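You operate a simulated robot arm through the tools that you are given. There is no shell and no other tool.

Carry out the task below with a simulated robot arm. There is one attempt and no reset: what you move stays moved.

## Task
Press the bubbles out of the sheet with one run of the laminator.
Fine: guard shut and roller down first; afterwards switch off, then raise the roller; leave the guard shut and the sheet on the plate. Where these are worked on the way, their far stop is far enough and under half their travel is too little: red rocker switch of the laminator.

It is judged by the outcome, as a careful person would: the job done as asked, and still so three seconds after it is handed in. It fails if anything else is knocked over, pushed out of place, dropped, spilled or broken. Flat cloth is picked up by pressing the open fingertips on it (5 to 10 N) and closing them slowly along it; thin cloth reads only 2 to 8 mm in the jaws.

## Robot
A 6-joint arm with a fingered hand, hanging from a carriage that runs on a gantry, over the field with the corners [-2500, 1070], [-2500, -210], [100, -210], [100, 1070] (x, y) and turns from -359 to 329 degrees about z. Base frame: it is fixed where the carriage stands at the start and does not move with it; the origin is on the floor, on the carriage's upright axis, x ahead of it, y to its left, z up. Readings come in mm, degrees, newtons and seconds.
It reaches about 923 mm from its shoulder. Its first joint turns from -166.0 to 166.0 degrees. Places, roughly: laminator [500, -100, 1000]; orange guard flap [500, -100, 1100]; red rocker switch of the laminator [600, -200, 1100]; red roller [600, -100, 1000]; roller lever [700, 0, 1200]; square plate (25x25x2 cm) [300, -100, 200]; start button [600, -100, 1100]. Payload 4 kg.
The TCP is the grasp point between the finger pads, 30 mm short of the fingertips. In the tool frame z runs along the fingers and y along their closing line. The gripper opens to 104 mm; its body begins 35 mm behind the TCP. The gripper is a hand of 5 fingers: y runs from the thumb to the fingers, the wrist lies at [-15, -113, -190] in the tool frame.
Orientation is that of the tool frame in the base frame, as a unit quaternion [x, y, z, w]. With the fingers straight down and the wrist toward the robot, the tool's x, y and z point along [0, 1, 0], [1, 0, 0] and [0, 0, -1] of the base frame.

## Interface
- The arm moves only by the tool move_arm. Its arguments are lists of equal length, an entry for each row: "rot": the turn, a rotation vector about the base's x, y, z in degrees, a list of three; "offset": the shift along the base's x, y, z in mm, a list of three. In form: {"rot": [[ax, ay, az], ...], "offset": [[tx, ty, tz], ...]}. A call has 1 to 20 rows; each row shifts and turns the commanded pose from where the row before left it. Rows are played at 5 a second. More than 50 mm and 8.6 degrees between two rows, and nothing of the call is played. Where a pose cannot be reached the arm comes as near as it can. A force on the tool above 60 N (or 10 N above the force at the start of the call, whichever is more), or a blocked arm, ends the call early, and 0.2 s more pass. In this call time passes only in rows, and 0.2 s behind the last. The reply holds the time, the measured pose of the TCP, the force on the tool along the base axes, the opening and the grip force, in the units named above and with some noise, with the torque about the TCP (base axes, N m) and any sound that the robot's microphone picked up.
- Cameras (640 x 400 px; columns grow to the right, rows downward): "scene" is now at [256.6, 3.3, 1790.9]; the picture's right is [0.06, -1.00, 0.00], its down [-0.93, -0.05, -0.36] and it looks along [0.36, 0.02, -0.93] (base axes); focal length 214 px, centre (320, 200). "wrist" rides on the gripper at [60, -83, -120] in the tool frame; the picture's right is [-0.79, 0.29, -0.54], its down [-0.56, -0.71, 0.43] and it looks along [-0.26, 0.65, 0.72] (tool axes); focal length 234 px, centre (320, 200). There is no depth. A picture from a camera that has moved, and an enlarged one, comes with that camera's place and axes in the base frame and with its lens.
- get_image(camera): a new picture of that camera. It takes no simulated time.
- lift_body(by): slides the trunk up (or, below 0, down) by that many mm; the arm and the scene camera ride with it, the base frame stays. It gives what a move gives, with no picture.
- drive_base(legs): drives the robot by 1 to 6 legs, each [ahead, left, turn to the left] in mm, mm and degrees, along the robot's own axes; the way and the turn of a leg run together, so that a leg with both is an arc; at most 1500 mm and 180 degrees a leg. The arm and the cameras ride along, it lands a little off, and it stops where it bumps. It keeps to its track: a leg is cut to what the track allows. It gives what a move gives.
- finger_targets(index, middle, ring, little, thumb_bend, thumb_turn): sets how far each is bent, from 0 (flat) to 100 (curled in); at 30 the hand is open as for a grip, at 70 the pads meet at the TCP. One left out holds its place. A second passes; each finger stops where it meets its share of the squeeze, and holds until it gets a number again. It is the only way to open and close the hand. It gives what a move gives, with no picture; readings hold the bend of each and the force on index, middle, ring, little, thumb and palm. thumb_turn goes from beside the hand (0) to across from the fingers (100), as for a grip.
- aim_head(pan, tilt): turns the head with the scene camera to pan (to the left, within 155 degrees either way) and tilt (down, from -29 to 69), counted from straight ahead of the robot. It gives what a move gives.
- zoom(camera, box): a new picture of the part [left, top, right, bottom] of that camera's present view, enlarged. It takes no simulated time.
- close_job(): hands the job in; it is judged then, once.

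Places have to be worked out from the pictures, the camera data and where the tool is seen. Open the gripper and draw the arm clear of the work before you hand the job in, unless the task says otherwise.

The tools are called after ">>>" by a JSON object that holds its "op" and its "data". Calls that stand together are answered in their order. move_arm: Moves the arm, as the interface text tells. Its arguments: {"type":"object","properties":{"rot":{"type":"array"},"offset":{"type":"array"}},"required":["rot","offset"]} The other tools are called the same way: lift_body (by) moves the trunk up or down; finger_targets (index, middle, ring, little, thumb_bend, thumb_turn) moves the fingers one by one; drive_base (legs) drives the base; aim_head (pan, tilt) turns the head that bears the scene camera; get_image (camera) takes a picture; zoom (camera, box) takes an enlarged picture of a part of a camera's view; close_job () hands the job in.

At the start:

```text
clock: 0.0
tool_pos: [637.5, -188.9, 1539.6]
orientation: [0.707, 0.707, 0.001, 0.001]
wrist_force: [0.0, 0.5, 0.3]
torque: [-0.02, 0.0, 0.01]
width: 103.5
grasp_force: 0.0
shape: jaw
bend: [30.0, 30.0, 30.0, 30.0, 30.0, 97.0]
finger forces: [0.0, 0.1, 0.1, 0.0, 0.1, 0.1]
trunk travel left (down, up): [-528.0, 70.0]
robot x, y, heading: [-4.4, 1.5, 0.1]
head pan, tilt (commanded): [3.2, 68.8]
```

scene: 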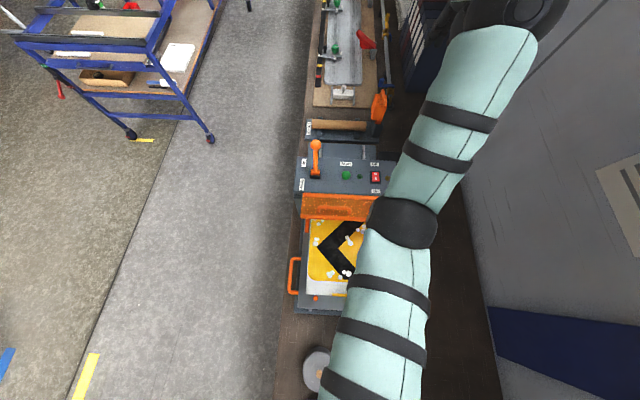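
wrist: 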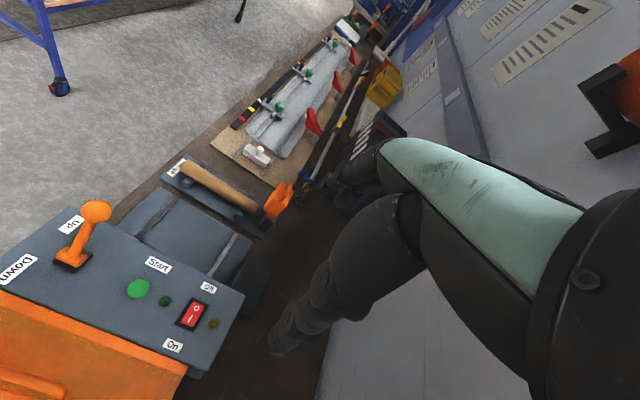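

The scene picture shows the laminator with lever, start button, red rocker and orange guard. I take enlarged views to read the details.

>>> {"op": "zoom", "data": {"camera": "scene", "box": [280, 110, 420, 200]}}

>>> {"op": "zoom", "data": {"camera": "scene", "box": [270, 180, 430, 330]}}

>>> {"op": "zoom", "data": {"camera": "wrist", "box": [0, 170, 260, 400]}}

```text
4.44 times, centred on (350, 155) of scene
camera zoom: at [256.6, 3.3, 1790.9], right [0.06, -1.0, 0.0], down [-0.93, -0.05, -0.36], along [0.36, 0.02, -0.93], focal length 953 px, centre (187, 400)
```

zoom: 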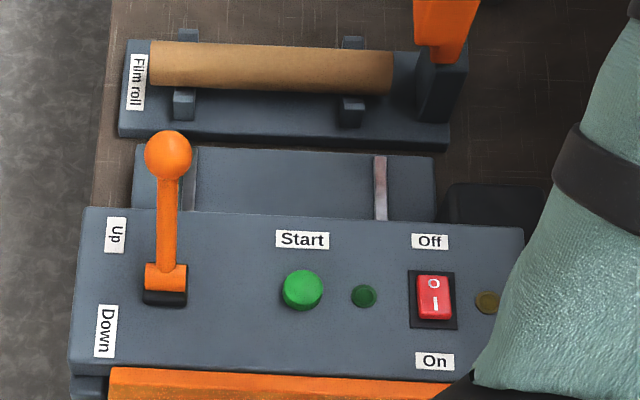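

```text
2.67 times, centred on (350, 255) of scene
camera zoom: at [256.6, 3.3, 1790.9], right [0.06, -1.0, 0.0], down [-0.93, -0.05, -0.36], along [0.36, 0.02, -0.93], focal length 572 px, centre (240, 53)
```

zoom: 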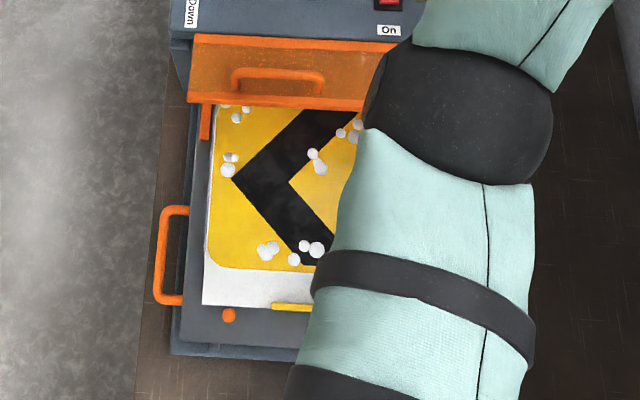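

```text
1.74 times, centred on (130, 285) of wrist
camera zoom: at [553.8, -130.2, 1658.8], right [0.29, -0.79, 0.54], down [-0.71, -0.56, -0.44], along [0.65, -0.26, -0.72], focal length 407 px, centre (650, 52)
```

zoom: 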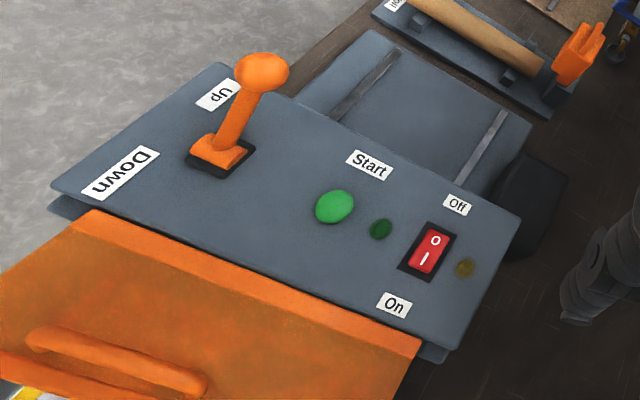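

The lever leans to "Up" and the guard's state isn't clear yet, and the arm hides part of the machine. I turn the carriage left so the arm swings clear, with the head panned back at the machine.

>>> {"op": "drive_base", "data": {"legs": [[0, 0, 60]]}}

>>> {"op": "aim_head", "data": {"pan": -75, "tilt": 50}}

>>> {"op": "get_image", "data": {"camera": "scene"}}

```text
clock: 3.1
tool_pos: [471.0, 468.8, 1539.5]
orientation: [0.247, 0.969, 0.001, 0.0]
wrist_force: [0.0, 0.3, 0.5]
torque: [0.01, 0.0, -0.03]
width: 103.5
grasp_force: 0.1
shape: jaw
bend: [30.0, 30.0, 30.0, 30.0, 30.0, 97.0]
finger forces: [0.0, 0.0, 0.0, 0.0, 0.0, 0.0]
trunk travel left (down, up): [-528.0, 70.0]
robot x, y, heading: [-0.9, -4.2, 61.4]
head pan, tilt (commanded): [3.2, 68.8]
```

```text
clock: 4.6
tool_pos: [472.0, 469.0, 1540.7]
orientation: [0.246, 0.969, 0.0, 0.0]
wrist_force: [-1.2, 0.5, 0.7]
torque: [-0.02, 0.0, -0.04]
width: 103.5
grasp_force: 0.0
shape: jaw
bend: [30.0, 30.0, 30.0, 30.0, 30.0, 97.0]
finger forces: [0.1, 0.0, 0.0, 0.1, 0.0, 0.0]
trunk travel left (down, up): [-528.0, 70.0]
robot x, y, heading: [0.8, -1.1, 61.6]
head pan, tilt (commanded): [-75.0, 50.0]
```

```text
taken
camera scene: at [171.2, 158.0, 1812.8], right [-0.23, -0.97, 0.0], down [-0.74, 0.18, -0.64], along [0.62, -0.15, -0.77], focal length 214 px, centre (320, 200)
```

scene: 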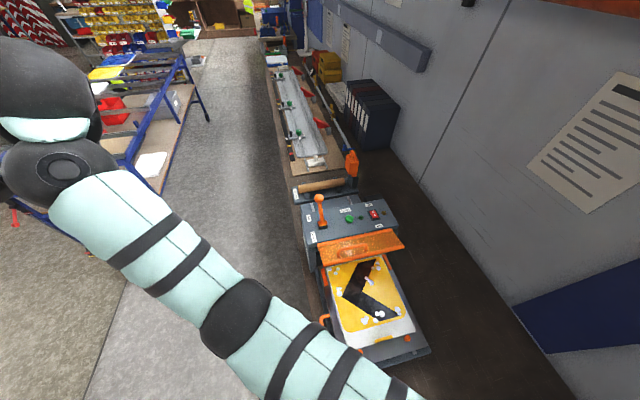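

The machine is now in clear view; I zoom in on it.

>>> {"op": "zoom", "data": {"camera": "scene", "box": [280, 170, 440, 270]}}

>>> {"op": "zoom", "data": {"camera": "scene", "box": [290, 220, 450, 370]}}

>>> {"op": "get_image", "data": {"camera": "wrist"}}

```text
4.00 times, centred on (360, 220) of scene
camera zoom: at [171.2, 158.0, 1812.8], right [-0.23, -0.97, 0.0], down [-0.74, 0.18, -0.64], along [0.62, -0.15, -0.77], focal length 858 px, centre (160, 120)
```

zoom: 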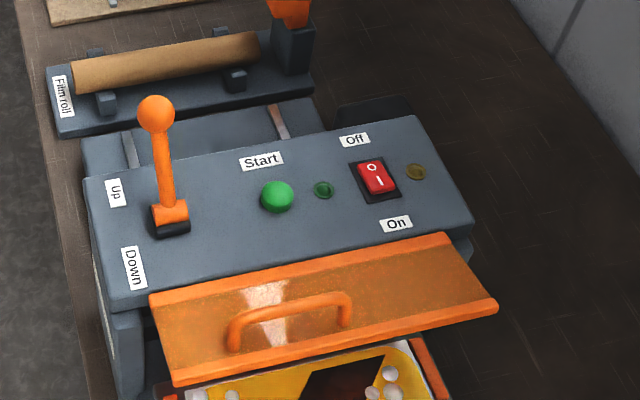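

```text
2.67 times, centred on (370, 295) of scene
camera zoom: at [171.2, 158.0, 1812.8], right [-0.23, -0.97, 0.0], down [-0.74, 0.18, -0.64], along [0.62, -0.15, -0.77], focal length 572 px, centre (187, -53)
```

zoom: 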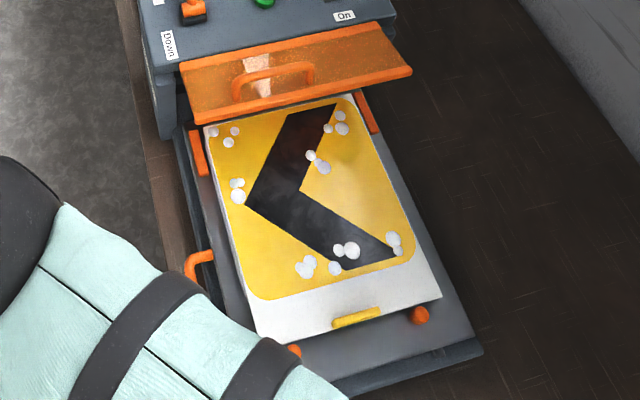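

```text
taken
camera wrist: at [377.9, 424.2, 1658.7], right [0.83, -0.12, 0.54], down [0.15, -0.89, -0.44], along [0.54, 0.45, -0.72], focal length 234 px, centre (320, 200)
```

wrist: 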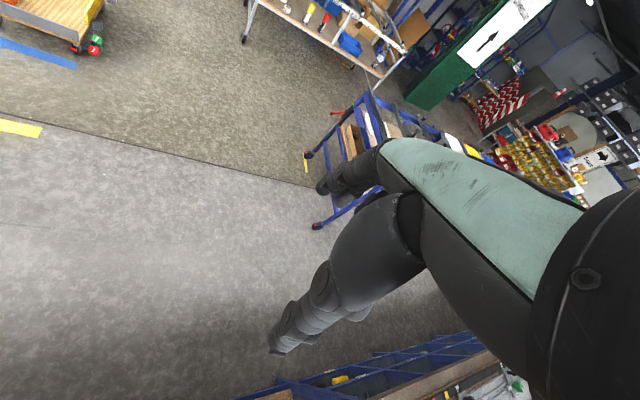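

The orange guard stands open: it sticks out from its hinge near (541, y, 1100) to about (447, y, 1124). The lever knob is near (672, 41, 1205), the start button near (615, -68, 1112) and the rocker near (620, -177, 1110). I'll form a pointing hand (index out, others curled) and look at it.

>>> {"op": "finger_targets", "data": {"index": 20, "middle": 100, "ring": 100, "little": 100, "thumb_bend": 30, "thumb_turn": 0}}

>>> {"op": "aim_head", "data": {"pan": -5, "tilt": 30}}

>>> {"op": "get_image", "data": {"camera": "scene"}}

>>> {"op": "get_image", "data": {"camera": "wrist"}}

```text
clock: 5.6
tool_pos: [470.8, 469.3, 1540.4]
orientation: [0.247, 0.969, 0.001, 0.0]
wrist_force: [0.8, 0.2, 0.5]
torque: [0.0, -0.02, 0.0]
width: 143.5
grasp_force: 0.0
shape: fingers
bend: [20.0, 100.0, 100.0, 100.0, 30.0, 0.0]
finger forces: [0.1, 0.0, 0.0, 0.0, 0.1, 0.0]
trunk travel left (down, up): [-528.0, 70.0]
robot x, y, heading: [1.1, -0.2, 61.5]
head pan, tilt (commanded): [-75.0, 50.0]
```

```text
clock: 7.0
tool_pos: [470.9, 469.6, 1540.3]
orientation: [0.246, 0.969, 0.0, 0.0]
wrist_force: [0.1, -0.3, 0.2]
torque: [0.0, -0.01, -0.01]
width: 143.4
grasp_force: 0.0
shape: fingers
bend: [20.0, 100.0, 100.0, 100.0, 30.0, 0.0]
finger forces: [0.0, 0.0, 0.0, 0.1, 0.0, 0.0]
trunk travel left (down, up): [-528.0, 70.0]
robot x, y, heading: [-0.0, -2.6, 61.3]
head pan, tilt (commanded): [-5.0, 30.0]
```

```text
taken
camera scene: at [146.3, 251.3, 1842.3], right [0.83, -0.55, 0.0], down [-0.28, -0.42, -0.87], along [0.48, 0.72, -0.5], focal length 214 px, centre (320, 200)
```

scene: 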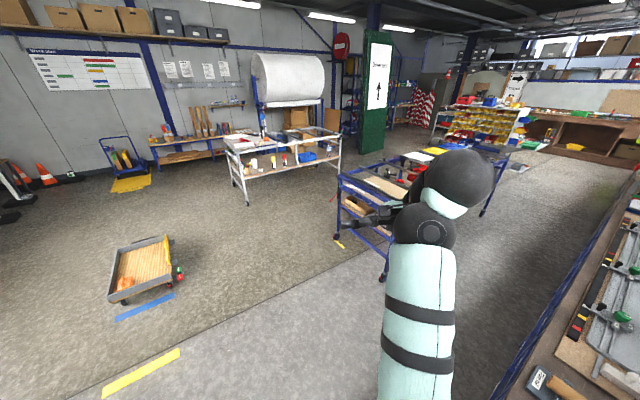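

```text
taken
camera wrist: at [377.9, 424.2, 1658.7], right [0.83, -0.12, 0.54], down [0.15, -0.89, -0.44], along [0.54, 0.45, -0.72], focal length 234 px, centre (320, 200)
```

wrist: 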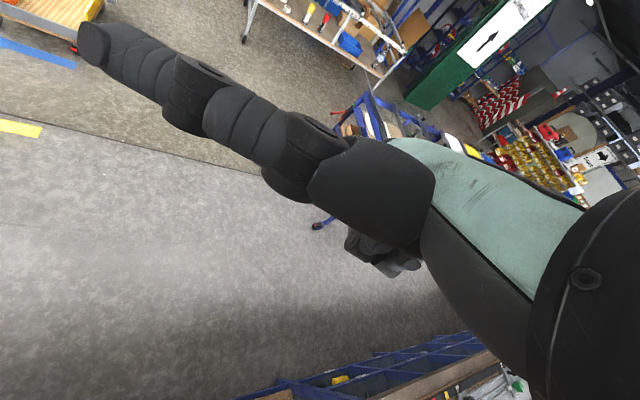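

The thumb now sticks out beside the hand and hides the index. I turn the thumb back across and look again.

>>> {"op": "finger_targets", "data": {"index": 40, "middle": 100, "ring": 100, "little": 100, "thumb_bend": 0, "thumb_turn": 100}}

>>> {"op": "get_image", "data": {"camera": "wrist"}}

>>> {"op": "zoom", "data": {"camera": "scene", "box": [300, 130, 520, 270]}}

```text
clock: 8.0
tool_pos: [471.7, 468.6, 1540.2]
orientation: [0.247, 0.969, 0.001, 0.001]
wrist_force: [0.1, 0.2, 0.5]
torque: [-0.02, -0.01, 0.0]
width: 110.5
grasp_force: 0.0
shape: fingers
bend: [40.0, 100.0, 100.0, 100.0, 0.0, 95.0]
finger forces: [0.0, 0.1, 0.0, 0.1, 0.1, 0.1]
trunk travel left (down, up): [-528.0, 70.0]
robot x, y, heading: [-0.8, -0.3, 61.4]
head pan, tilt (commanded): [-5.0, 30.0]
```

```text
taken
camera wrist: at [377.9, 424.2, 1658.7], right [0.83, -0.12, 0.54], down [0.15, -0.89, -0.44], along [0.54, 0.45, -0.72], focal length 234 px, centre (320, 200)
```

wrist: 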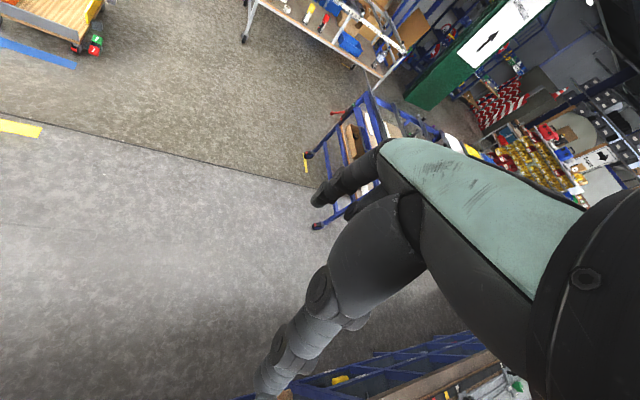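

```text
2.86 times, centred on (410, 200) of scene
camera zoom: at [146.3, 251.3, 1842.3], right [0.83, -0.55, 0.0], down [-0.28, -0.42, -0.87], along [0.48, 0.72, -0.5], focal length 613 px, centre (63, 200)
```

zoom: 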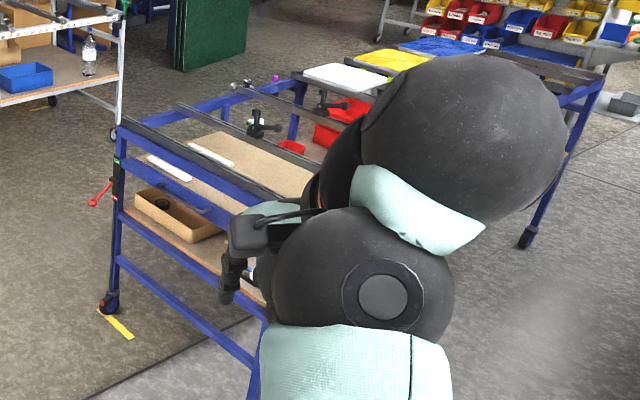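

Index tip is at about the wrist image centre, thumb straight down at its lower edge. I try the index at 60 with the thumb curled in.

>>> {"op": "finger_targets", "data": {"index": 30, "thumb_bend": 100, "thumb_turn": 50}}

>>> {"op": "get_image", "data": {"camera": "wrist"}}

```text
clock: 9.0
tool_pos: [470.3, 468.5, 1539.3]
orientation: [0.247, 0.969, 0.001, 0.0]
wrist_force: [-0.5, 0.4, 0.5]
torque: [0.0, 0.0, -0.01]
width: 35.4
grasp_force: 0.0
shape: fingers
bend: [30.0, 100.0, 100.0, 100.0, 100.0, 51.0]
finger forces: [0.0, 0.0, 0.0, 0.0, 0.1, 0.0]
trunk travel left (down, up): [-528.0, 70.0]
robot x, y, heading: [3.2, 3.8, 61.7]
head pan, tilt (commanded): [-5.0, 30.0]
```

```text
taken
camera wrist: at [377.9, 424.2, 1658.7], right [0.83, -0.12, 0.54], down [0.15, -0.89, -0.44], along [0.54, 0.45, -0.72], focal length 234 px, centre (320, 200)
```

wrist: 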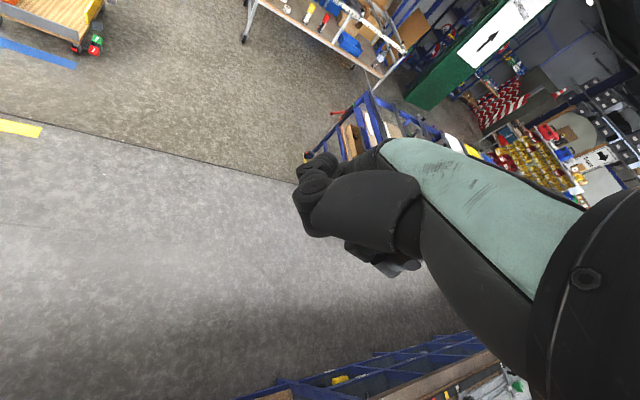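

The curled thumb hides the index tip here; I try the thumb fully across and bent.

>>> {"op": "finger_targets", "data": {"index": 50, "thumb_bend": 100, "thumb_turn": 100}}

>>> {"op": "get_image", "data": {"camera": "wrist"}}

```text
clock: 10.0
tool_pos: [471.0, 470.3, 1541.0]
orientation: [0.247, 0.969, 0.001, 0.001]
wrist_force: [0.0, -0.2, -0.6]
torque: [-0.01, -0.02, 0.0]
width: 23.7
grasp_force: 0.0
shape: fingers
bend: [51.0, 100.0, 100.0, 100.0, 98.0, 87.0]
finger forces: [0.1, 0.0, 0.0, 0.0, 0.0, 0.0]
trunk travel left (down, up): [-528.0, 70.0]
robot x, y, heading: [-2.1, 0.7, 61.5]
head pan, tilt (commanded): [-5.0, 30.0]
```

```text
taken
camera wrist: at [377.9, 424.2, 1658.7], right [0.83, -0.12, 0.54], down [0.15, -0.89, -0.44], along [0.54, 0.45, -0.72], focal length 234 px, centre (320, 200)
```

wrist: 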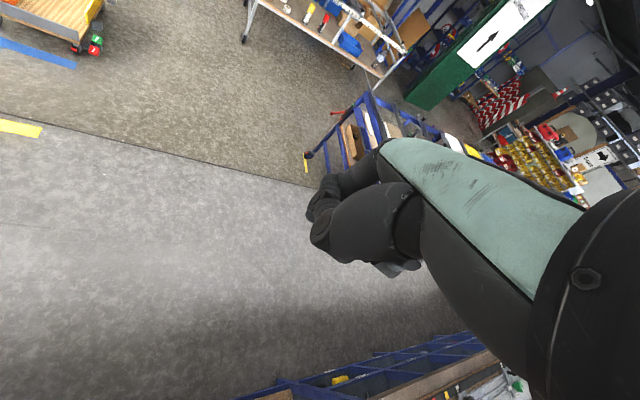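

I'll make a closed beak for the guard (all pads together) and put the robot back to heading 0, shifted 200 mm left so the camera sees the machine past the arm.

>>> {"op": "drive_base", "data": {"legs": [[0, 0, -61.5], [0, 200, 0]]}}

>>> {"op": "finger_targets", "data": {"index": 70, "middle": 70, "ring": 70, "little": 70, "thumb_bend": 65, "thumb_turn": 100}}

>>> {"op": "aim_head", "data": {"pan": -40, "tilt": 55}}

>>> {"op": "get_image", "data": {"camera": "scene"}}

>>> {"op": "get_image", "data": {"camera": "wrist"}}

```text
clock: 14.3
tool_pos: [637.3, 25.9, 1540.8]
orientation: [0.697, 0.717, 0.001, 0.001]
wrist_force: [0.2, 0.3, -0.5]
torque: [0.0, -0.01, 0.01]
width: 23.6
grasp_force: 0.1
shape: fingers
bend: [51.0, 100.0, 100.0, 100.0, 97.0, 87.0]
finger forces: [0.1, 0.0, 0.0, 0.1, 0.0, 0.0]
trunk travel left (down, up): [-528.0, 70.0]
robot x, y, heading: [-4.5, 199.8, 1.7]
head pan, tilt (commanded): [-5.0, 30.0]
```

```text
clock: 15.3
tool_pos: [636.8, 25.9, 1539.6]
orientation: [0.697, 0.717, 0.001, 0.0]
wrist_force: [-0.7, 0.3, -0.7]
torque: [-0.01, 0.02, 0.01]
width: 0.0
grasp_force: 0.2
shape: fingers
bend: [71.0, 70.0, 70.0, 70.0, 76.0, 91.0]
finger forces: [0.0, 0.0, 0.0, 0.1, 0.0, 0.0]
trunk travel left (down, up): [-528.0, 70.0]
robot x, y, heading: [-5.9, 195.8, 1.6]
head pan, tilt (commanded): [-5.0, 30.0]
```

```text
clock: 16.3
tool_pos: [636.7, 26.4, 1539.3]
orientation: [0.697, 0.717, 0.001, 0.0]
wrist_force: [0.6, 0.8, -0.3]
torque: [0.01, 0.0, 0.01]
width: 0.0
grasp_force: 0.1
shape: fingers
bend: [71.0, 70.0, 70.0, 70.0, 76.0, 91.0]
finger forces: [0.1, 0.0, 0.0, 0.1, 0.0, 0.1]
trunk travel left (down, up): [-528.0, 70.0]
robot x, y, heading: [-6.4, 199.1, 1.9]
head pan, tilt (commanded): [-40.0, 55.0]
```

```text
taken
camera scene: at [252.0, 159.2, 1806.3], right [-0.62, -0.78, 0.0], down [-0.64, 0.51, -0.57], along [0.45, -0.36, -0.82], focal length 214 px, centre (320, 200)
```

scene: 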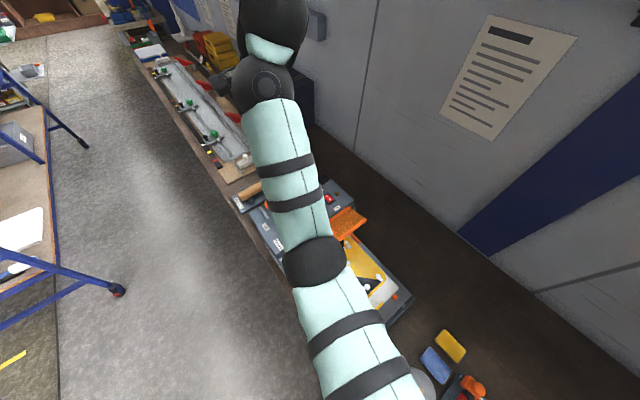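

```text
taken
camera wrist: at [551.9, 83.5, 1658.8], right [0.31, -0.78, 0.54], down [-0.69, -0.58, -0.44], along [0.65, -0.24, -0.72], focal length 234 px, centre (320, 200)
```

wrist: 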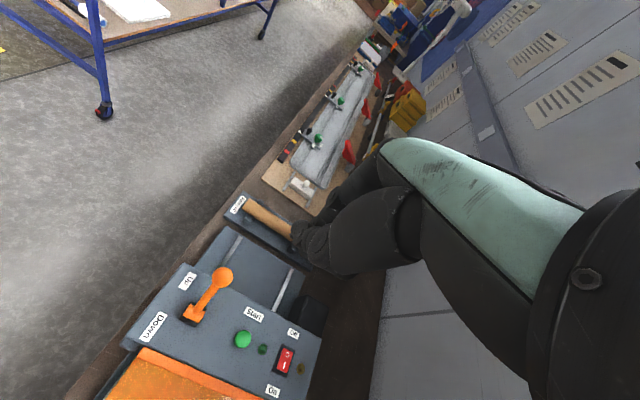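

The beak is formed and the tip shows near (307,252) in the wrist view as expected. I now move the hand down over the guard's right half, tilting the fingers 45° forward.

>>> {"op": "move_arm", "data": {"rot": [[0, 0, -1.8], [0, -5.6, 0], [0, -5.6, 0], [0, -5.6, 0], [0, -5.6, 0], [0, -5.6, 0], [0, -5.6, 0], [0, -5.6, 0], [0, -5.6, 0]], "offset": [[0, 0, 0], [-23.5, -21.8, -30], [-23.5, -21.8, -30], [-23.5, -21.8, -30], [-23.5, -21.8, -30], [-23.5, -21.8, -30], [-23.5, -21.8, -30], [-23.5, -21.8, -30], [-23.5, -21.8, -30]]}}

>>> {"op": "get_image", "data": {"camera": "scene"}}

>>> {"op": "get_image", "data": {"camera": "wrist"}}

```text
clock: 17.1
tool_pos: [592.8, -15.6, 1481.3]
orientation: [0.714, 0.692, 0.08, 0.061]
wrist_force: [26.0, 2.7, 7.0]
torque: [0.08, 3.71, -2.01]
width: 0.1
grasp_force: 0.0
shape: fingers
bend: [71.0, 70.0, 70.0, 70.0, 76.0, 91.0]
finger forces: [0.0, 0.1, 0.1, 0.0, 0.1, 0.0]
trunk travel left (down, up): [-528.0, 70.0]
robot x, y, heading: [-6.9, 194.9, 1.8]
head pan, tilt (commanded): [-40.0, 55.0]
stopped in row 4: the force on the tool passed its limit at 216 N (the readings are from after the stop); the commanded pose is now the measured one
```

```text
taken
camera scene: at [252.2, 159.2, 1806.5], right [-0.62, -0.78, 0.0], down [-0.64, 0.51, -0.57], along [0.45, -0.36, -0.82], focal length 214 px, centre (320, 200)
```

scene: 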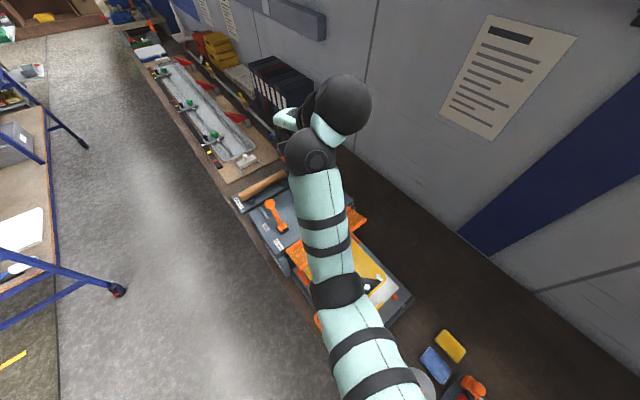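

```text
taken
camera wrist: at [488.3, 42.7, 1582.0], right [0.15, -0.81, 0.57], down [-0.62, -0.52, -0.58], along [0.77, -0.26, -0.58], focal length 234 px, centre (320, 200)
```

wrist: 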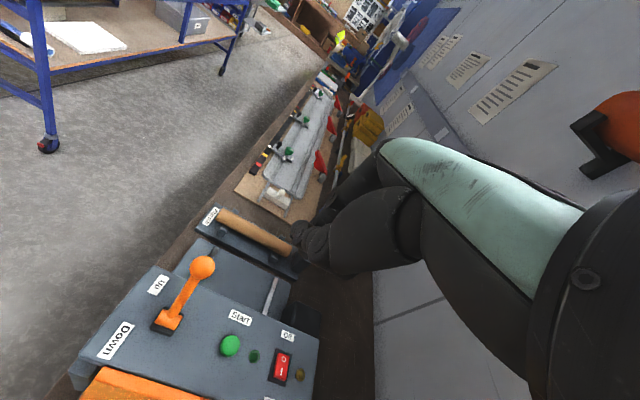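

The call stopped with a force spike though nothing of the machine was near, so it may be the hand meeting the robot's own forearm or an inertial reading. I check the readings with a small move back and look closely.

>>> {"op": "move_arm", "data": {"rot": [[0, 3, 0]], "offset": [[8, 8, 10]]}}

>>> {"op": "zoom", "data": {"camera": "scene", "box": [220, 50, 420, 190]}}

```text
clock: 17.5
tool_pos: [599.6, -10.3, 1489.1]
orientation: [0.715, 0.695, 0.058, 0.045]
wrist_force: [-0.6, -0.3, -0.3]
torque: [0.0, 0.0, -0.01]
width: 0.0
grasp_force: 0.1
shape: fingers
bend: [71.0, 70.0, 70.0, 70.0, 76.0, 91.0]
finger forces: [0.1, 0.1, 0.0, 0.1, 0.0, 0.1]
trunk travel left (down, up): [-528.0, 70.0]
robot x, y, heading: [-3.9, 197.8, 1.5]
head pan, tilt (commanded): [-40.0, 55.0]
```

```text
2.86 times, centred on (320, 120) of scene
camera zoom: at [251.9, 159.2, 1806.3], right [-0.62, -0.78, 0.0], down [-0.64, 0.51, -0.57], along [0.45, -0.36, -0.82], focal length 613 px, centre (320, 429)
```

zoom: 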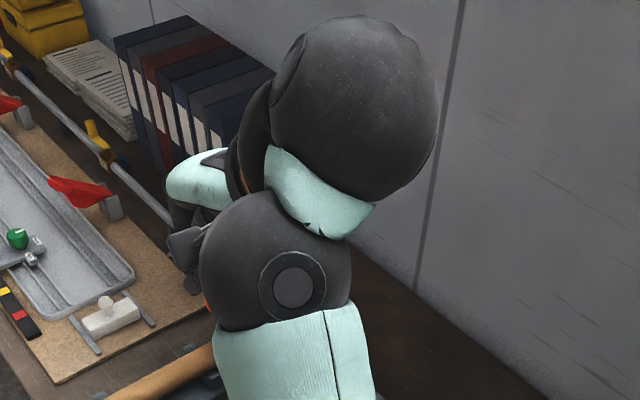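

The hand (its camera side) met the robot's own forearm when tilting forward, so I should keep the starting arm posture and use the trunk lift and the carriage for the big moves. I return the arm to its starting posture and look down at what stands on the bench below.

>>> {"op": "move_arm", "data": {"rot": [[-0.5, 4.2, 0], [-0.4, 4.2, 0]], "offset": [[21, 18, 25], [21, 18, 26]]}}

>>> {"op": "finger_targets", "data": {"index": 0, "middle": 100, "ring": 100, "little": 100, "thumb_bend": 100, "thumb_turn": 100}}

>>> {"op": "drive_base", "data": {"legs": [[-110, 195, -15]]}}

>>> {"op": "aim_head", "data": {"pan": -20, "tilt": 50}}

>>> {"op": "get_image", "data": {"camera": "scene"}}

>>> {"op": "get_image", "data": {"camera": "wrist"}}

```text
clock: 18.1
tool_pos: [642.4, 26.8, 1541.6]
orientation: [0.718, 0.696, 0.0, -0.002]
wrist_force: [0.6, -0.3, -0.6]
torque: [0.04, -0.02, 0.01]
width: 0.0
grasp_force: 0.1
shape: fingers
bend: [71.0, 70.0, 70.0, 70.0, 76.0, 91.0]
finger forces: [0.0, 0.0, 0.0, 0.0, 0.0, 0.0]
trunk travel left (down, up): [-528.0, 70.0]
robot x, y, heading: [-2.2, 201.8, 1.5]
head pan, tilt (commanded): [-40.0, 55.0]
```

```text
clock: 19.1
tool_pos: [642.9, 26.3, 1541.9]
orientation: [0.717, 0.697, 0.0, -0.002]
wrist_force: [0.3, -0.6, 0.3]
torque: [-0.01, -0.01, 0.02]
width: 46.0
grasp_force: 0.1
shape: fingers
bend: [0.0, 100.0, 100.0, 100.0, 100.0, 100.0]
finger forces: [0.0, 0.0, 0.0, 0.0, 0.0, 0.0]
trunk travel left (down, up): [-528.0, 70.0]
robot x, y, heading: [-5.5, 195.9, 1.3]
head pan, tilt (commanded): [-40.0, 55.0]
```

```text
clock: 20.8
tool_pos: [483.8, 65.9, 1541.3]
orientation: [0.803, 0.596, 0.001, -0.002]
wrist_force: [0.1, -0.9, 0.1]
torque: [0.01, -0.01, -0.01]
width: 45.8
grasp_force: 0.1
shape: fingers
bend: [0.0, 100.0, 100.0, 100.0, 100.0, 100.0]
finger forces: [0.1, 0.0, 0.0, 0.0, 0.1, 0.0]
trunk travel left (down, up): [-528.0, 70.0]
robot x, y, heading: [-95.7, 400.8, -13.5]
head pan, tilt (commanded): [-40.0, 55.0]
```

```text
clock: 21.7
tool_pos: [482.8, 67.6, 1542.5]
orientation: [0.804, 0.595, 0.0, -0.002]
wrist_force: [0.5, 0.1, -0.2]
torque: [0.03, -0.02, -0.02]
width: 45.9
grasp_force: 0.1
shape: fingers
bend: [0.0, 100.0, 100.0, 100.0, 100.0, 100.0]
finger forces: [0.1, 0.1, 0.0, 0.1, 0.0, 0.0]
trunk travel left (down, up): [-528.0, 70.0]
robot x, y, heading: [-97.0, 401.4, -13.4]
head pan, tilt (commanded): [-20.0, 50.0]
```

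```text
taken
camera scene: at [162.9, 312.4, 1812.8], right [-0.55, -0.83, 0.0], down [-0.64, 0.42, -0.64], along [0.54, -0.36, -0.77], focal length 214 px, centre (320, 200)
```

scene: 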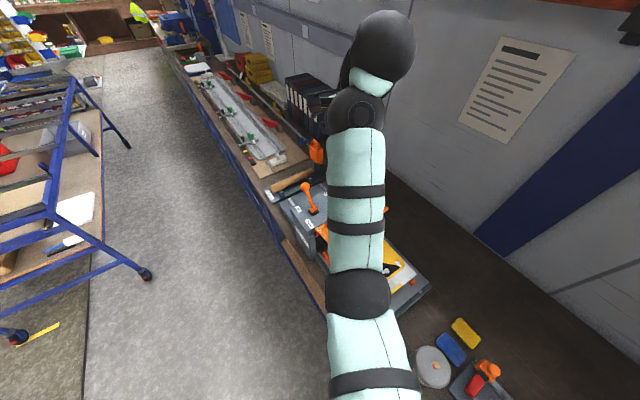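

```text
taken
camera wrist: at [421.6, 147.6, 1660.8], right [0.05, -0.84, 0.54], down [-0.84, -0.33, -0.44], along [0.54, -0.43, -0.72], focal length 234 px, centre (320, 200)
```

wrist: 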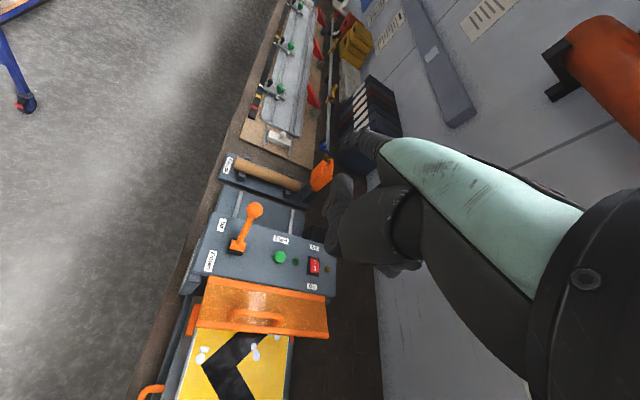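

From here the aisle is free below the robot. I zoom into the wrist view to see the flat index finger and the guard.

>>> {"op": "zoom", "data": {"camera": "wrist", "box": [290, 100, 450, 280]}}

>>> {"op": "zoom", "data": {"camera": "wrist", "box": [130, 190, 370, 400]}}

```text
2.22 times, centred on (370, 190) of wrist
camera zoom: at [421.6, 147.6, 1660.8], right [0.05, -0.84, 0.54], down [-0.84, -0.33, -0.44], along [0.54, -0.43, -0.72], focal length 520 px, centre (209, 222)
```

zoom: 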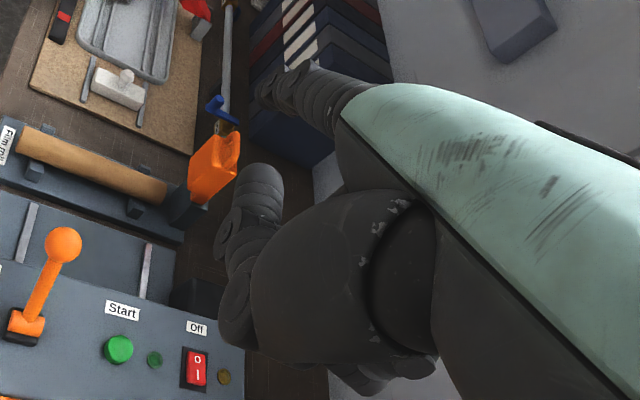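

```text
1.90 times, centred on (250, 295) of wrist
camera zoom: at [421.6, 147.6, 1660.8], right [0.05, -0.84, 0.54], down [-0.84, -0.33, -0.44], along [0.54, -0.43, -0.72], focal length 446 px, centre (453, 19)
```

zoom: 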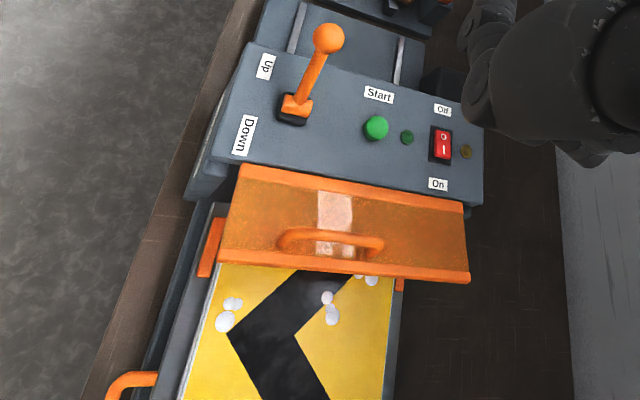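

The sheet lies near z≈980, the guard's outer edge is near (447, y, 1124), and its handle spans y≈25 to -87. I back the robot off so the flat index finger stands over the guard's left part, then lower the trunk.

>>> {"op": "finger_targets", "data": {"index": 15}}

>>> {"op": "drive_base", "data": {"legs": [[-125, -29, 0]]}}

>>> {"op": "lift_body", "data": {"by": -300}}

>>> {"op": "aim_head", "data": {"pan": -25, "tilt": 40}}

>>> {"op": "get_image", "data": {"camera": "scene"}}

>>> {"op": "get_image", "data": {"camera": "wrist"}}

```text
clock: 22.7
tool_pos: [484.1, 67.5, 1541.9]
orientation: [0.803, 0.596, 0.001, -0.002]
wrist_force: [-0.1, -0.7, -0.1]
torque: [-0.02, -0.01, 0.02]
width: 35.2
grasp_force: 0.0
shape: fingers
bend: [15.0, 100.0, 100.0, 100.0, 100.0, 100.0]
finger forces: [0.1, 0.0, 0.0, 0.0, 0.1, 0.1]
trunk travel left (down, up): [-528.0, 70.0]
robot x, y, heading: [-95.3, 401.6, -13.4]
head pan, tilt (commanded): [-20.0, 50.0]
```

```text
clock: 23.9
tool_pos: [355.5, 67.5, 1540.4]
orientation: [0.803, 0.596, 0.001, -0.001]
wrist_force: [0.0, 0.4, -0.4]
torque: [-0.03, 0.0, 0.03]
width: 35.3
grasp_force: 0.1
shape: fingers
bend: [15.0, 100.0, 100.0, 100.0, 100.0, 100.0]
finger forces: [0.1, 0.1, 0.0, 0.0, 0.0, 0.0]
trunk travel left (down, up): [-528.0, 70.0]
robot x, y, heading: [-226.3, 403.6, -13.7]
head pan, tilt (commanded): [-20.0, 50.0]
```

```text
clock: 26.9
tool_pos: [356.0, 68.3, 1241.8]
orientation: [0.803, 0.596, 0.001, -0.001]
wrist_force: [-0.2, 0.0, -0.6]
torque: [-0.01, 0.01, -0.01]
width: 35.0
grasp_force: 0.0
shape: fingers
bend: [15.0, 100.0, 100.0, 100.0, 100.0, 100.0]
finger forces: [0.0, 0.0, 0.0, 0.1, 0.1, 0.0]
trunk travel left (down, up): [-228.0, 370.0]
robot x, y, heading: [-226.3, 401.5, -13.4]
head pan, tilt (commanded): [-20.0, 50.0]
```

```text
clock: 27.7
tool_pos: [355.6, 67.6, 1242.4]
orientation: [0.803, 0.596, 0.001, -0.002]
wrist_force: [-0.4, 1.3, -0.2]
torque: [-0.01, 0.01, 0.0]
width: 35.0
grasp_force: 0.0
shape: fingers
bend: [15.0, 100.0, 100.0, 100.0, 100.0, 100.0]
finger forces: [0.1, 0.0, 0.1, 0.1, 0.0, 0.0]
trunk travel left (down, up): [-228.0, 370.0]
robot x, y, heading: [-225.7, 398.4, -13.2]
head pan, tilt (commanded): [-25.0, 40.0]
```

```text
taken
camera scene: at [37.0, 302.8, 1526.9], right [-0.62, -0.78, 0.0], down [-0.5, 0.4, -0.77], along [0.6, -0.48, -0.64], focal length 214 px, centre (320, 200)
```

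scene: 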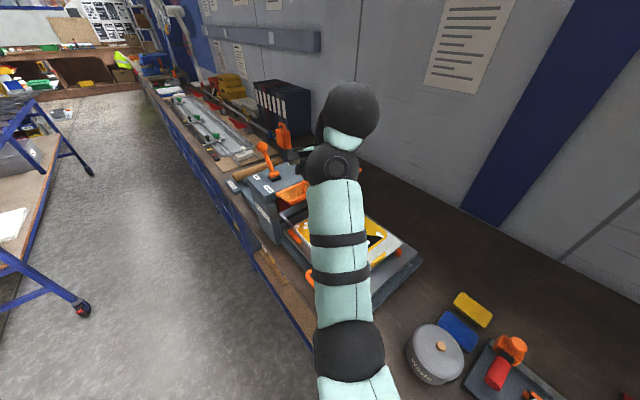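

```text
taken
camera wrist: at [293.2, 148.3, 1360.9], right [0.05, -0.84, 0.54], down [-0.84, -0.33, -0.44], along [0.54, -0.43, -0.72], focal length 234 px, centre (320, 200)
```

wrist: 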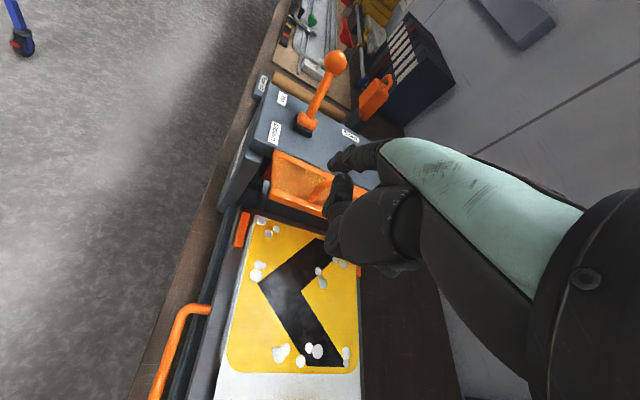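

The index tip shows near (335,158) of the wrist view, over the panel/guard line. I zoom both views to locate it.

>>> {"op": "zoom", "data": {"camera": "wrist", "box": [230, 60, 430, 240]}}

>>> {"op": "zoom", "data": {"camera": "scene", "box": [220, 120, 380, 260]}}

```text
2.22 times, centred on (330, 150) of wrist
camera zoom: at [293.2, 148.3, 1360.9], right [0.05, -0.84, 0.54], down [-0.84, -0.33, -0.44], along [0.54, -0.43, -0.72], focal length 520 px, centre (298, 311)
```

zoom: 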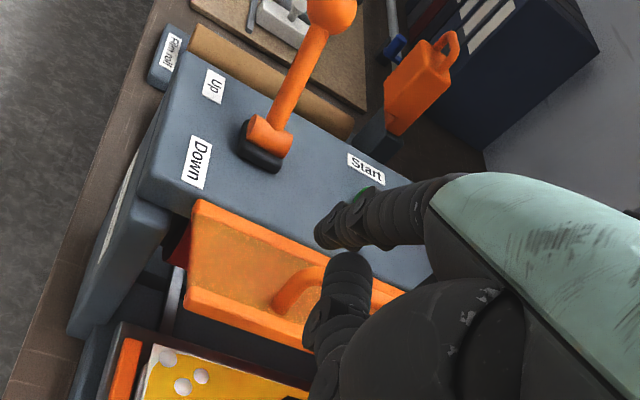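

```text
2.86 times, centred on (300, 190) of scene
camera zoom: at [37.0, 302.8, 1526.9], right [-0.62, -0.78, 0.0], down [-0.5, 0.4, -0.77], along [0.6, -0.48, -0.64], focal length 613 px, centre (377, 229)
```

zoom: 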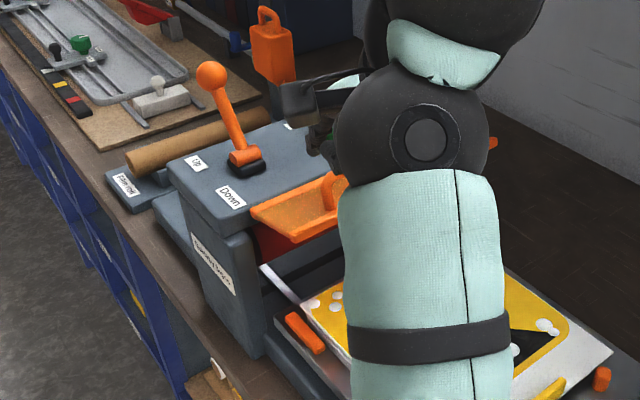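

I shift the hand 30 mm ahead and lower the trunk so that the index tip comes close above the guard's left part.

>>> {"op": "move_arm", "data": {"rot": [[0, 0, 0]], "offset": [[30, 0, 0]]}}

>>> {"op": "lift_body", "data": {"by": -70}}

>>> {"op": "get_image", "data": {"camera": "wrist"}}

>>> {"op": "zoom", "data": {"camera": "scene", "box": [220, 120, 380, 260]}}

```text
clock: 28.1
tool_pos: [385.0, 69.1, 1241.9]
orientation: [0.803, 0.595, 0.002, 0.0]
wrist_force: [0.2, 0.6, 1.5]
torque: [0.0, 0.0, 0.01]
width: 35.2
grasp_force: 0.1
shape: fingers
bend: [15.0, 100.0, 100.0, 100.0, 100.0, 100.0]
finger forces: [0.0, 0.0, 0.0, 0.0, 0.0, 0.1]
trunk travel left (down, up): [-228.0, 370.0]
robot x, y, heading: [-223.0, 403.0, -13.4]
head pan, tilt (commanded): [-25.0, 40.0]
```

```text
clock: 29.1
tool_pos: [384.8, 67.3, 1172.7]
orientation: [0.803, 0.596, 0.001, -0.001]
wrist_force: [-1.2, -0.6, 0.0]
torque: [-0.01, -0.02, 0.0]
width: 35.2
grasp_force: 0.1
shape: fingers
bend: [15.0, 100.0, 100.0, 100.0, 100.0, 100.0]
finger forces: [0.0, 0.0, 0.0, 0.0, 0.0, 0.0]
trunk travel left (down, up): [-158.0, 440.0]
robot x, y, heading: [-224.6, 401.6, -13.4]
head pan, tilt (commanded): [-25.0, 40.0]
```

```text
taken
camera wrist: at [322.3, 149.1, 1291.5], right [0.05, -0.84, 0.54], down [-0.84, -0.33, -0.44], along [0.54, -0.43, -0.72], focal length 234 px, centre (320, 200)
```

wrist: 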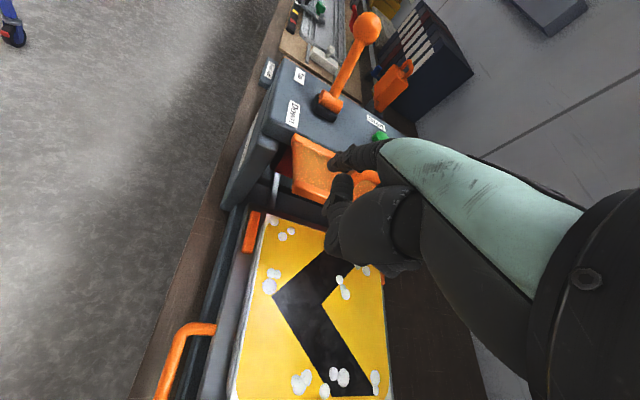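

```text
2.86 times, centred on (300, 190) of scene
camera zoom: at [37.1, 302.7, 1457.0], right [-0.62, -0.78, 0.0], down [-0.5, 0.4, -0.77], along [0.6, -0.48, -0.64], focal length 613 px, centre (377, 229)
```

zoom: 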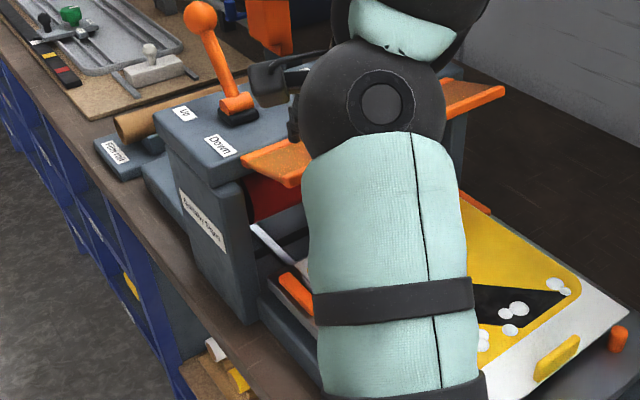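

The tip is now close above the guard's left part. I step down with the arm in small rows and watch the force.

>>> {"op": "move_arm", "data": {"rot": [[0, 0, 0], [0, 0, 0]], "offset": [[0, 0, -10], [0, 0, -10]]}}

>>> {"op": "zoom", "data": {"camera": "wrist", "box": [230, 60, 430, 240]}}

```text
clock: 29.8
tool_pos: [384.3, 67.7, 1150.8]
orientation: [0.803, 0.596, 0.001, -0.001]
wrist_force: [0.6, 0.1, 0.4]
torque: [0.02, -0.01, -0.03]
width: 35.1
grasp_force: 0.0
shape: fingers
bend: [15.0, 100.0, 100.0, 100.0, 100.0, 100.0]
finger forces: [0.0, 0.0, 0.0, 0.0, 0.0, 0.0]
trunk travel left (down, up): [-158.0, 440.0]
robot x, y, heading: [-223.8, 407.2, -13.5]
head pan, tilt (commanded): [-25.0, 40.0]
```

```text
2.22 times, centred on (330, 150) of wrist
camera zoom: at [322.4, 149.2, 1270.8], right [0.05, -0.84, 0.54], down [-0.84, -0.33, -0.44], along [0.54, -0.43, -0.72], focal length 520 px, centre (298, 311)
```

zoom: 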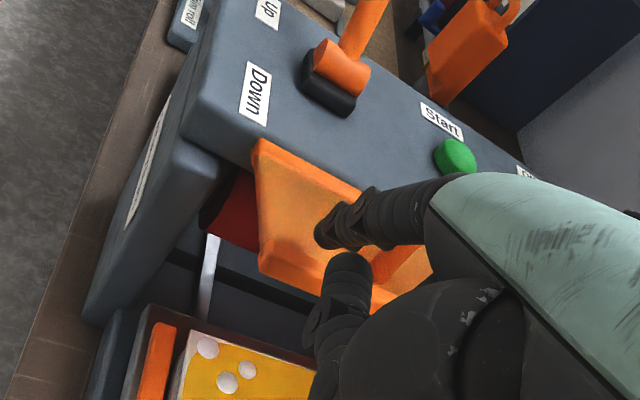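

No contact yet. I keep stepping down.

>>> {"op": "move_arm", "data": {"rot": [[0, 0, 0], [0, 0, 0]], "offset": [[0, 3, -7], [0, 3, -7]]}}

>>> {"op": "zoom", "data": {"camera": "wrist", "box": [230, 60, 430, 240]}}

```text
clock: 30.4
tool_pos: [385.3, 75.1, 1138.2]
orientation: [0.803, 0.597, 0.001, -0.002]
wrist_force: [0.4, 0.7, 0.7]
torque: [0.01, -0.05, -0.04]
width: 35.0
grasp_force: 0.1
shape: fingers
bend: [15.0, 100.0, 100.0, 100.0, 100.0, 100.0]
finger forces: [0.5, 0.1, 0.0, 0.0, 0.1, 0.0]
trunk travel left (down, up): [-158.0, 440.0]
robot x, y, heading: [-223.9, 401.2, -13.8]
head pan, tilt (commanded): [-25.0, 40.0]
```

```text
2.22 times, centred on (330, 150) of wrist
camera zoom: at [322.3, 155.1, 1256.9], right [0.05, -0.84, 0.54], down [-0.84, -0.33, -0.44], along [0.54, -0.43, -0.72], focal length 520 px, centre (298, 311)
```

zoom: 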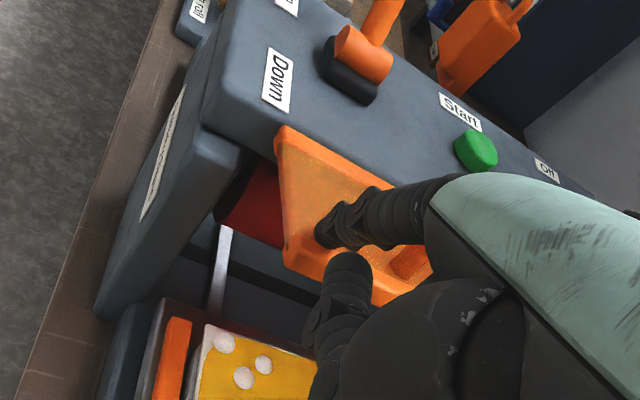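

The index reads 0.5 N: the tip touches the guard near (469, 61, 1118). I push the guard down with the trunk in small steps, following its swing.

>>> {"op": "lift_body", "data": {"by": -20}}

>>> {"op": "zoom", "data": {"camera": "wrist", "box": [230, 60, 430, 240]}}

```text
clock: 31.0
tool_pos: [384.6, 74.5, 1117.5]
orientation: [0.803, 0.596, 0.001, -0.002]
wrist_force: [1.1, 0.7, -0.1]
torque: [-0.04, -0.02, 0.0]
width: 34.9
grasp_force: 0.1
shape: fingers
bend: [15.0, 100.0, 100.0, 100.0, 100.0, 100.0]
finger forces: [0.0, 0.0, 0.0, 0.0, 0.0, 0.0]
trunk travel left (down, up): [-138.0, 460.0]
robot x, y, heading: [-222.9, 402.4, -13.5]
head pan, tilt (commanded): [-25.0, 40.0]
```

```text
2.22 times, centred on (330, 150) of wrist
camera zoom: at [322.5, 155.3, 1236.8], right [0.05, -0.84, 0.54], down [-0.84, -0.33, -0.44], along [0.54, -0.43, -0.72], focal length 520 px, centre (298, 311)
```

zoom: 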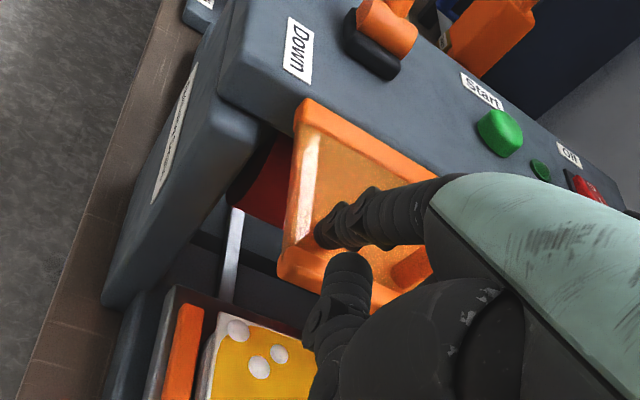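

The guard swings down with hardly any force. I go on following its arc.

>>> {"op": "lift_body", "data": {"by": -18}}

>>> {"op": "move_arm", "data": {"rot": [[0, 0, 0]], "offset": [[7, 0, 0]]}}

>>> {"op": "lift_body", "data": {"by": -16}}

>>> {"op": "move_arm", "data": {"rot": [[0, 0, 0]], "offset": [[10, 0, 0]]}}

>>> {"op": "zoom", "data": {"camera": "wrist", "box": [230, 60, 430, 240]}}

>>> {"op": "get_image", "data": {"camera": "scene"}}

```text
clock: 31.7
tool_pos: [384.0, 74.9, 1099.7]
orientation: [0.803, 0.596, 0.001, -0.001]
wrist_force: [0.3, 0.0, -0.5]
torque: [0.0, 0.0, -0.01]
width: 34.9
grasp_force: 0.1
shape: fingers
bend: [15.0, 100.0, 100.0, 100.0, 100.0, 100.0]
finger forces: [0.0, 0.1, 0.0, 0.0, 0.0, 0.0]
trunk travel left (down, up): [-120.0, 478.0]
robot x, y, heading: [-222.7, 403.8, -13.8]
head pan, tilt (commanded): [-25.0, 40.0]
```

```text
clock: 32.1
tool_pos: [392.0, 74.7, 1100.4]
orientation: [0.803, 0.596, 0.001, 0.0]
wrist_force: [-0.4, -0.3, 0.0]
torque: [-0.05, -0.02, -0.02]
width: 34.7
grasp_force: 0.4
shape: fingers
bend: [15.0, 100.0, 100.0, 100.0, 100.0, 100.0]
finger forces: [0.5, 0.1, 0.0, 0.0, 0.0, 0.0]
trunk travel left (down, up): [-120.0, 478.0]
robot x, y, heading: [-222.5, 403.9, -13.7]
head pan, tilt (commanded): [-25.0, 40.0]
```

```text
clock: 32.7
tool_pos: [391.8, 75.2, 1083.1]
orientation: [0.803, 0.596, 0.0, -0.002]
wrist_force: [0.4, 0.2, -0.4]
torque: [-0.01, -0.01, -0.01]
width: 35.2
grasp_force: 0.1
shape: fingers
bend: [15.0, 100.0, 100.0, 100.0, 100.0, 100.0]
finger forces: [0.1, 0.0, 0.0, 0.0, 0.0, 0.0]
trunk travel left (down, up): [-104.0, 494.0]
robot x, y, heading: [-223.8, 401.1, -13.7]
head pan, tilt (commanded): [-25.0, 40.0]
```

```text
clock: 33.1
tool_pos: [402.1, 74.9, 1083.3]
orientation: [0.803, 0.596, 0.0, -0.003]
wrist_force: [-0.1, 0.1, -0.3]
torque: [0.01, -0.01, 0.01]
width: 35.0
grasp_force: 0.5
shape: fingers
bend: [15.0, 100.0, 100.0, 100.0, 100.0, 100.0]
finger forces: [0.3, 0.0, 0.0, 0.0, 0.1, 0.0]
trunk travel left (down, up): [-104.0, 494.0]
robot x, y, heading: [-220.9, 402.4, -13.7]
head pan, tilt (commanded): [-25.0, 40.0]
```

```text
2.22 times, centred on (330, 150) of wrist
camera zoom: at [339.0, 155.6, 1202.8], right [0.05, -0.84, 0.54], down [-0.84, -0.33, -0.44], along [0.54, -0.43, -0.72], focal length 520 px, centre (298, 311)
```

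zoom: 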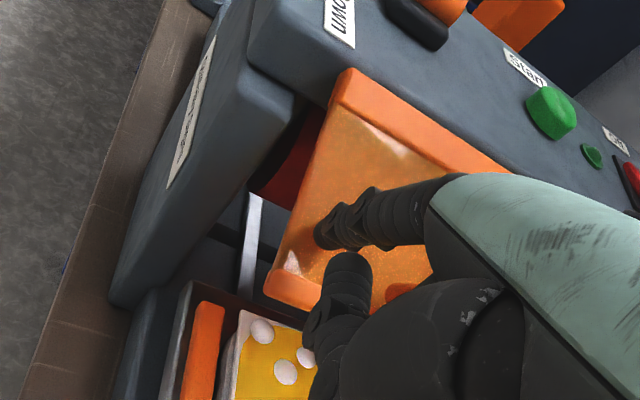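

```text
taken
camera scene: at [37.1, 302.8, 1403.0], right [-0.62, -0.78, 0.0], down [-0.5, 0.4, -0.77], along [0.6, -0.48, -0.64], focal length 214 px, centre (320, 200)
```

scene: 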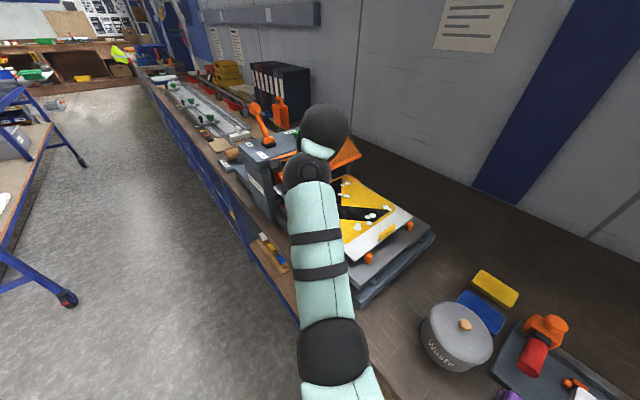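

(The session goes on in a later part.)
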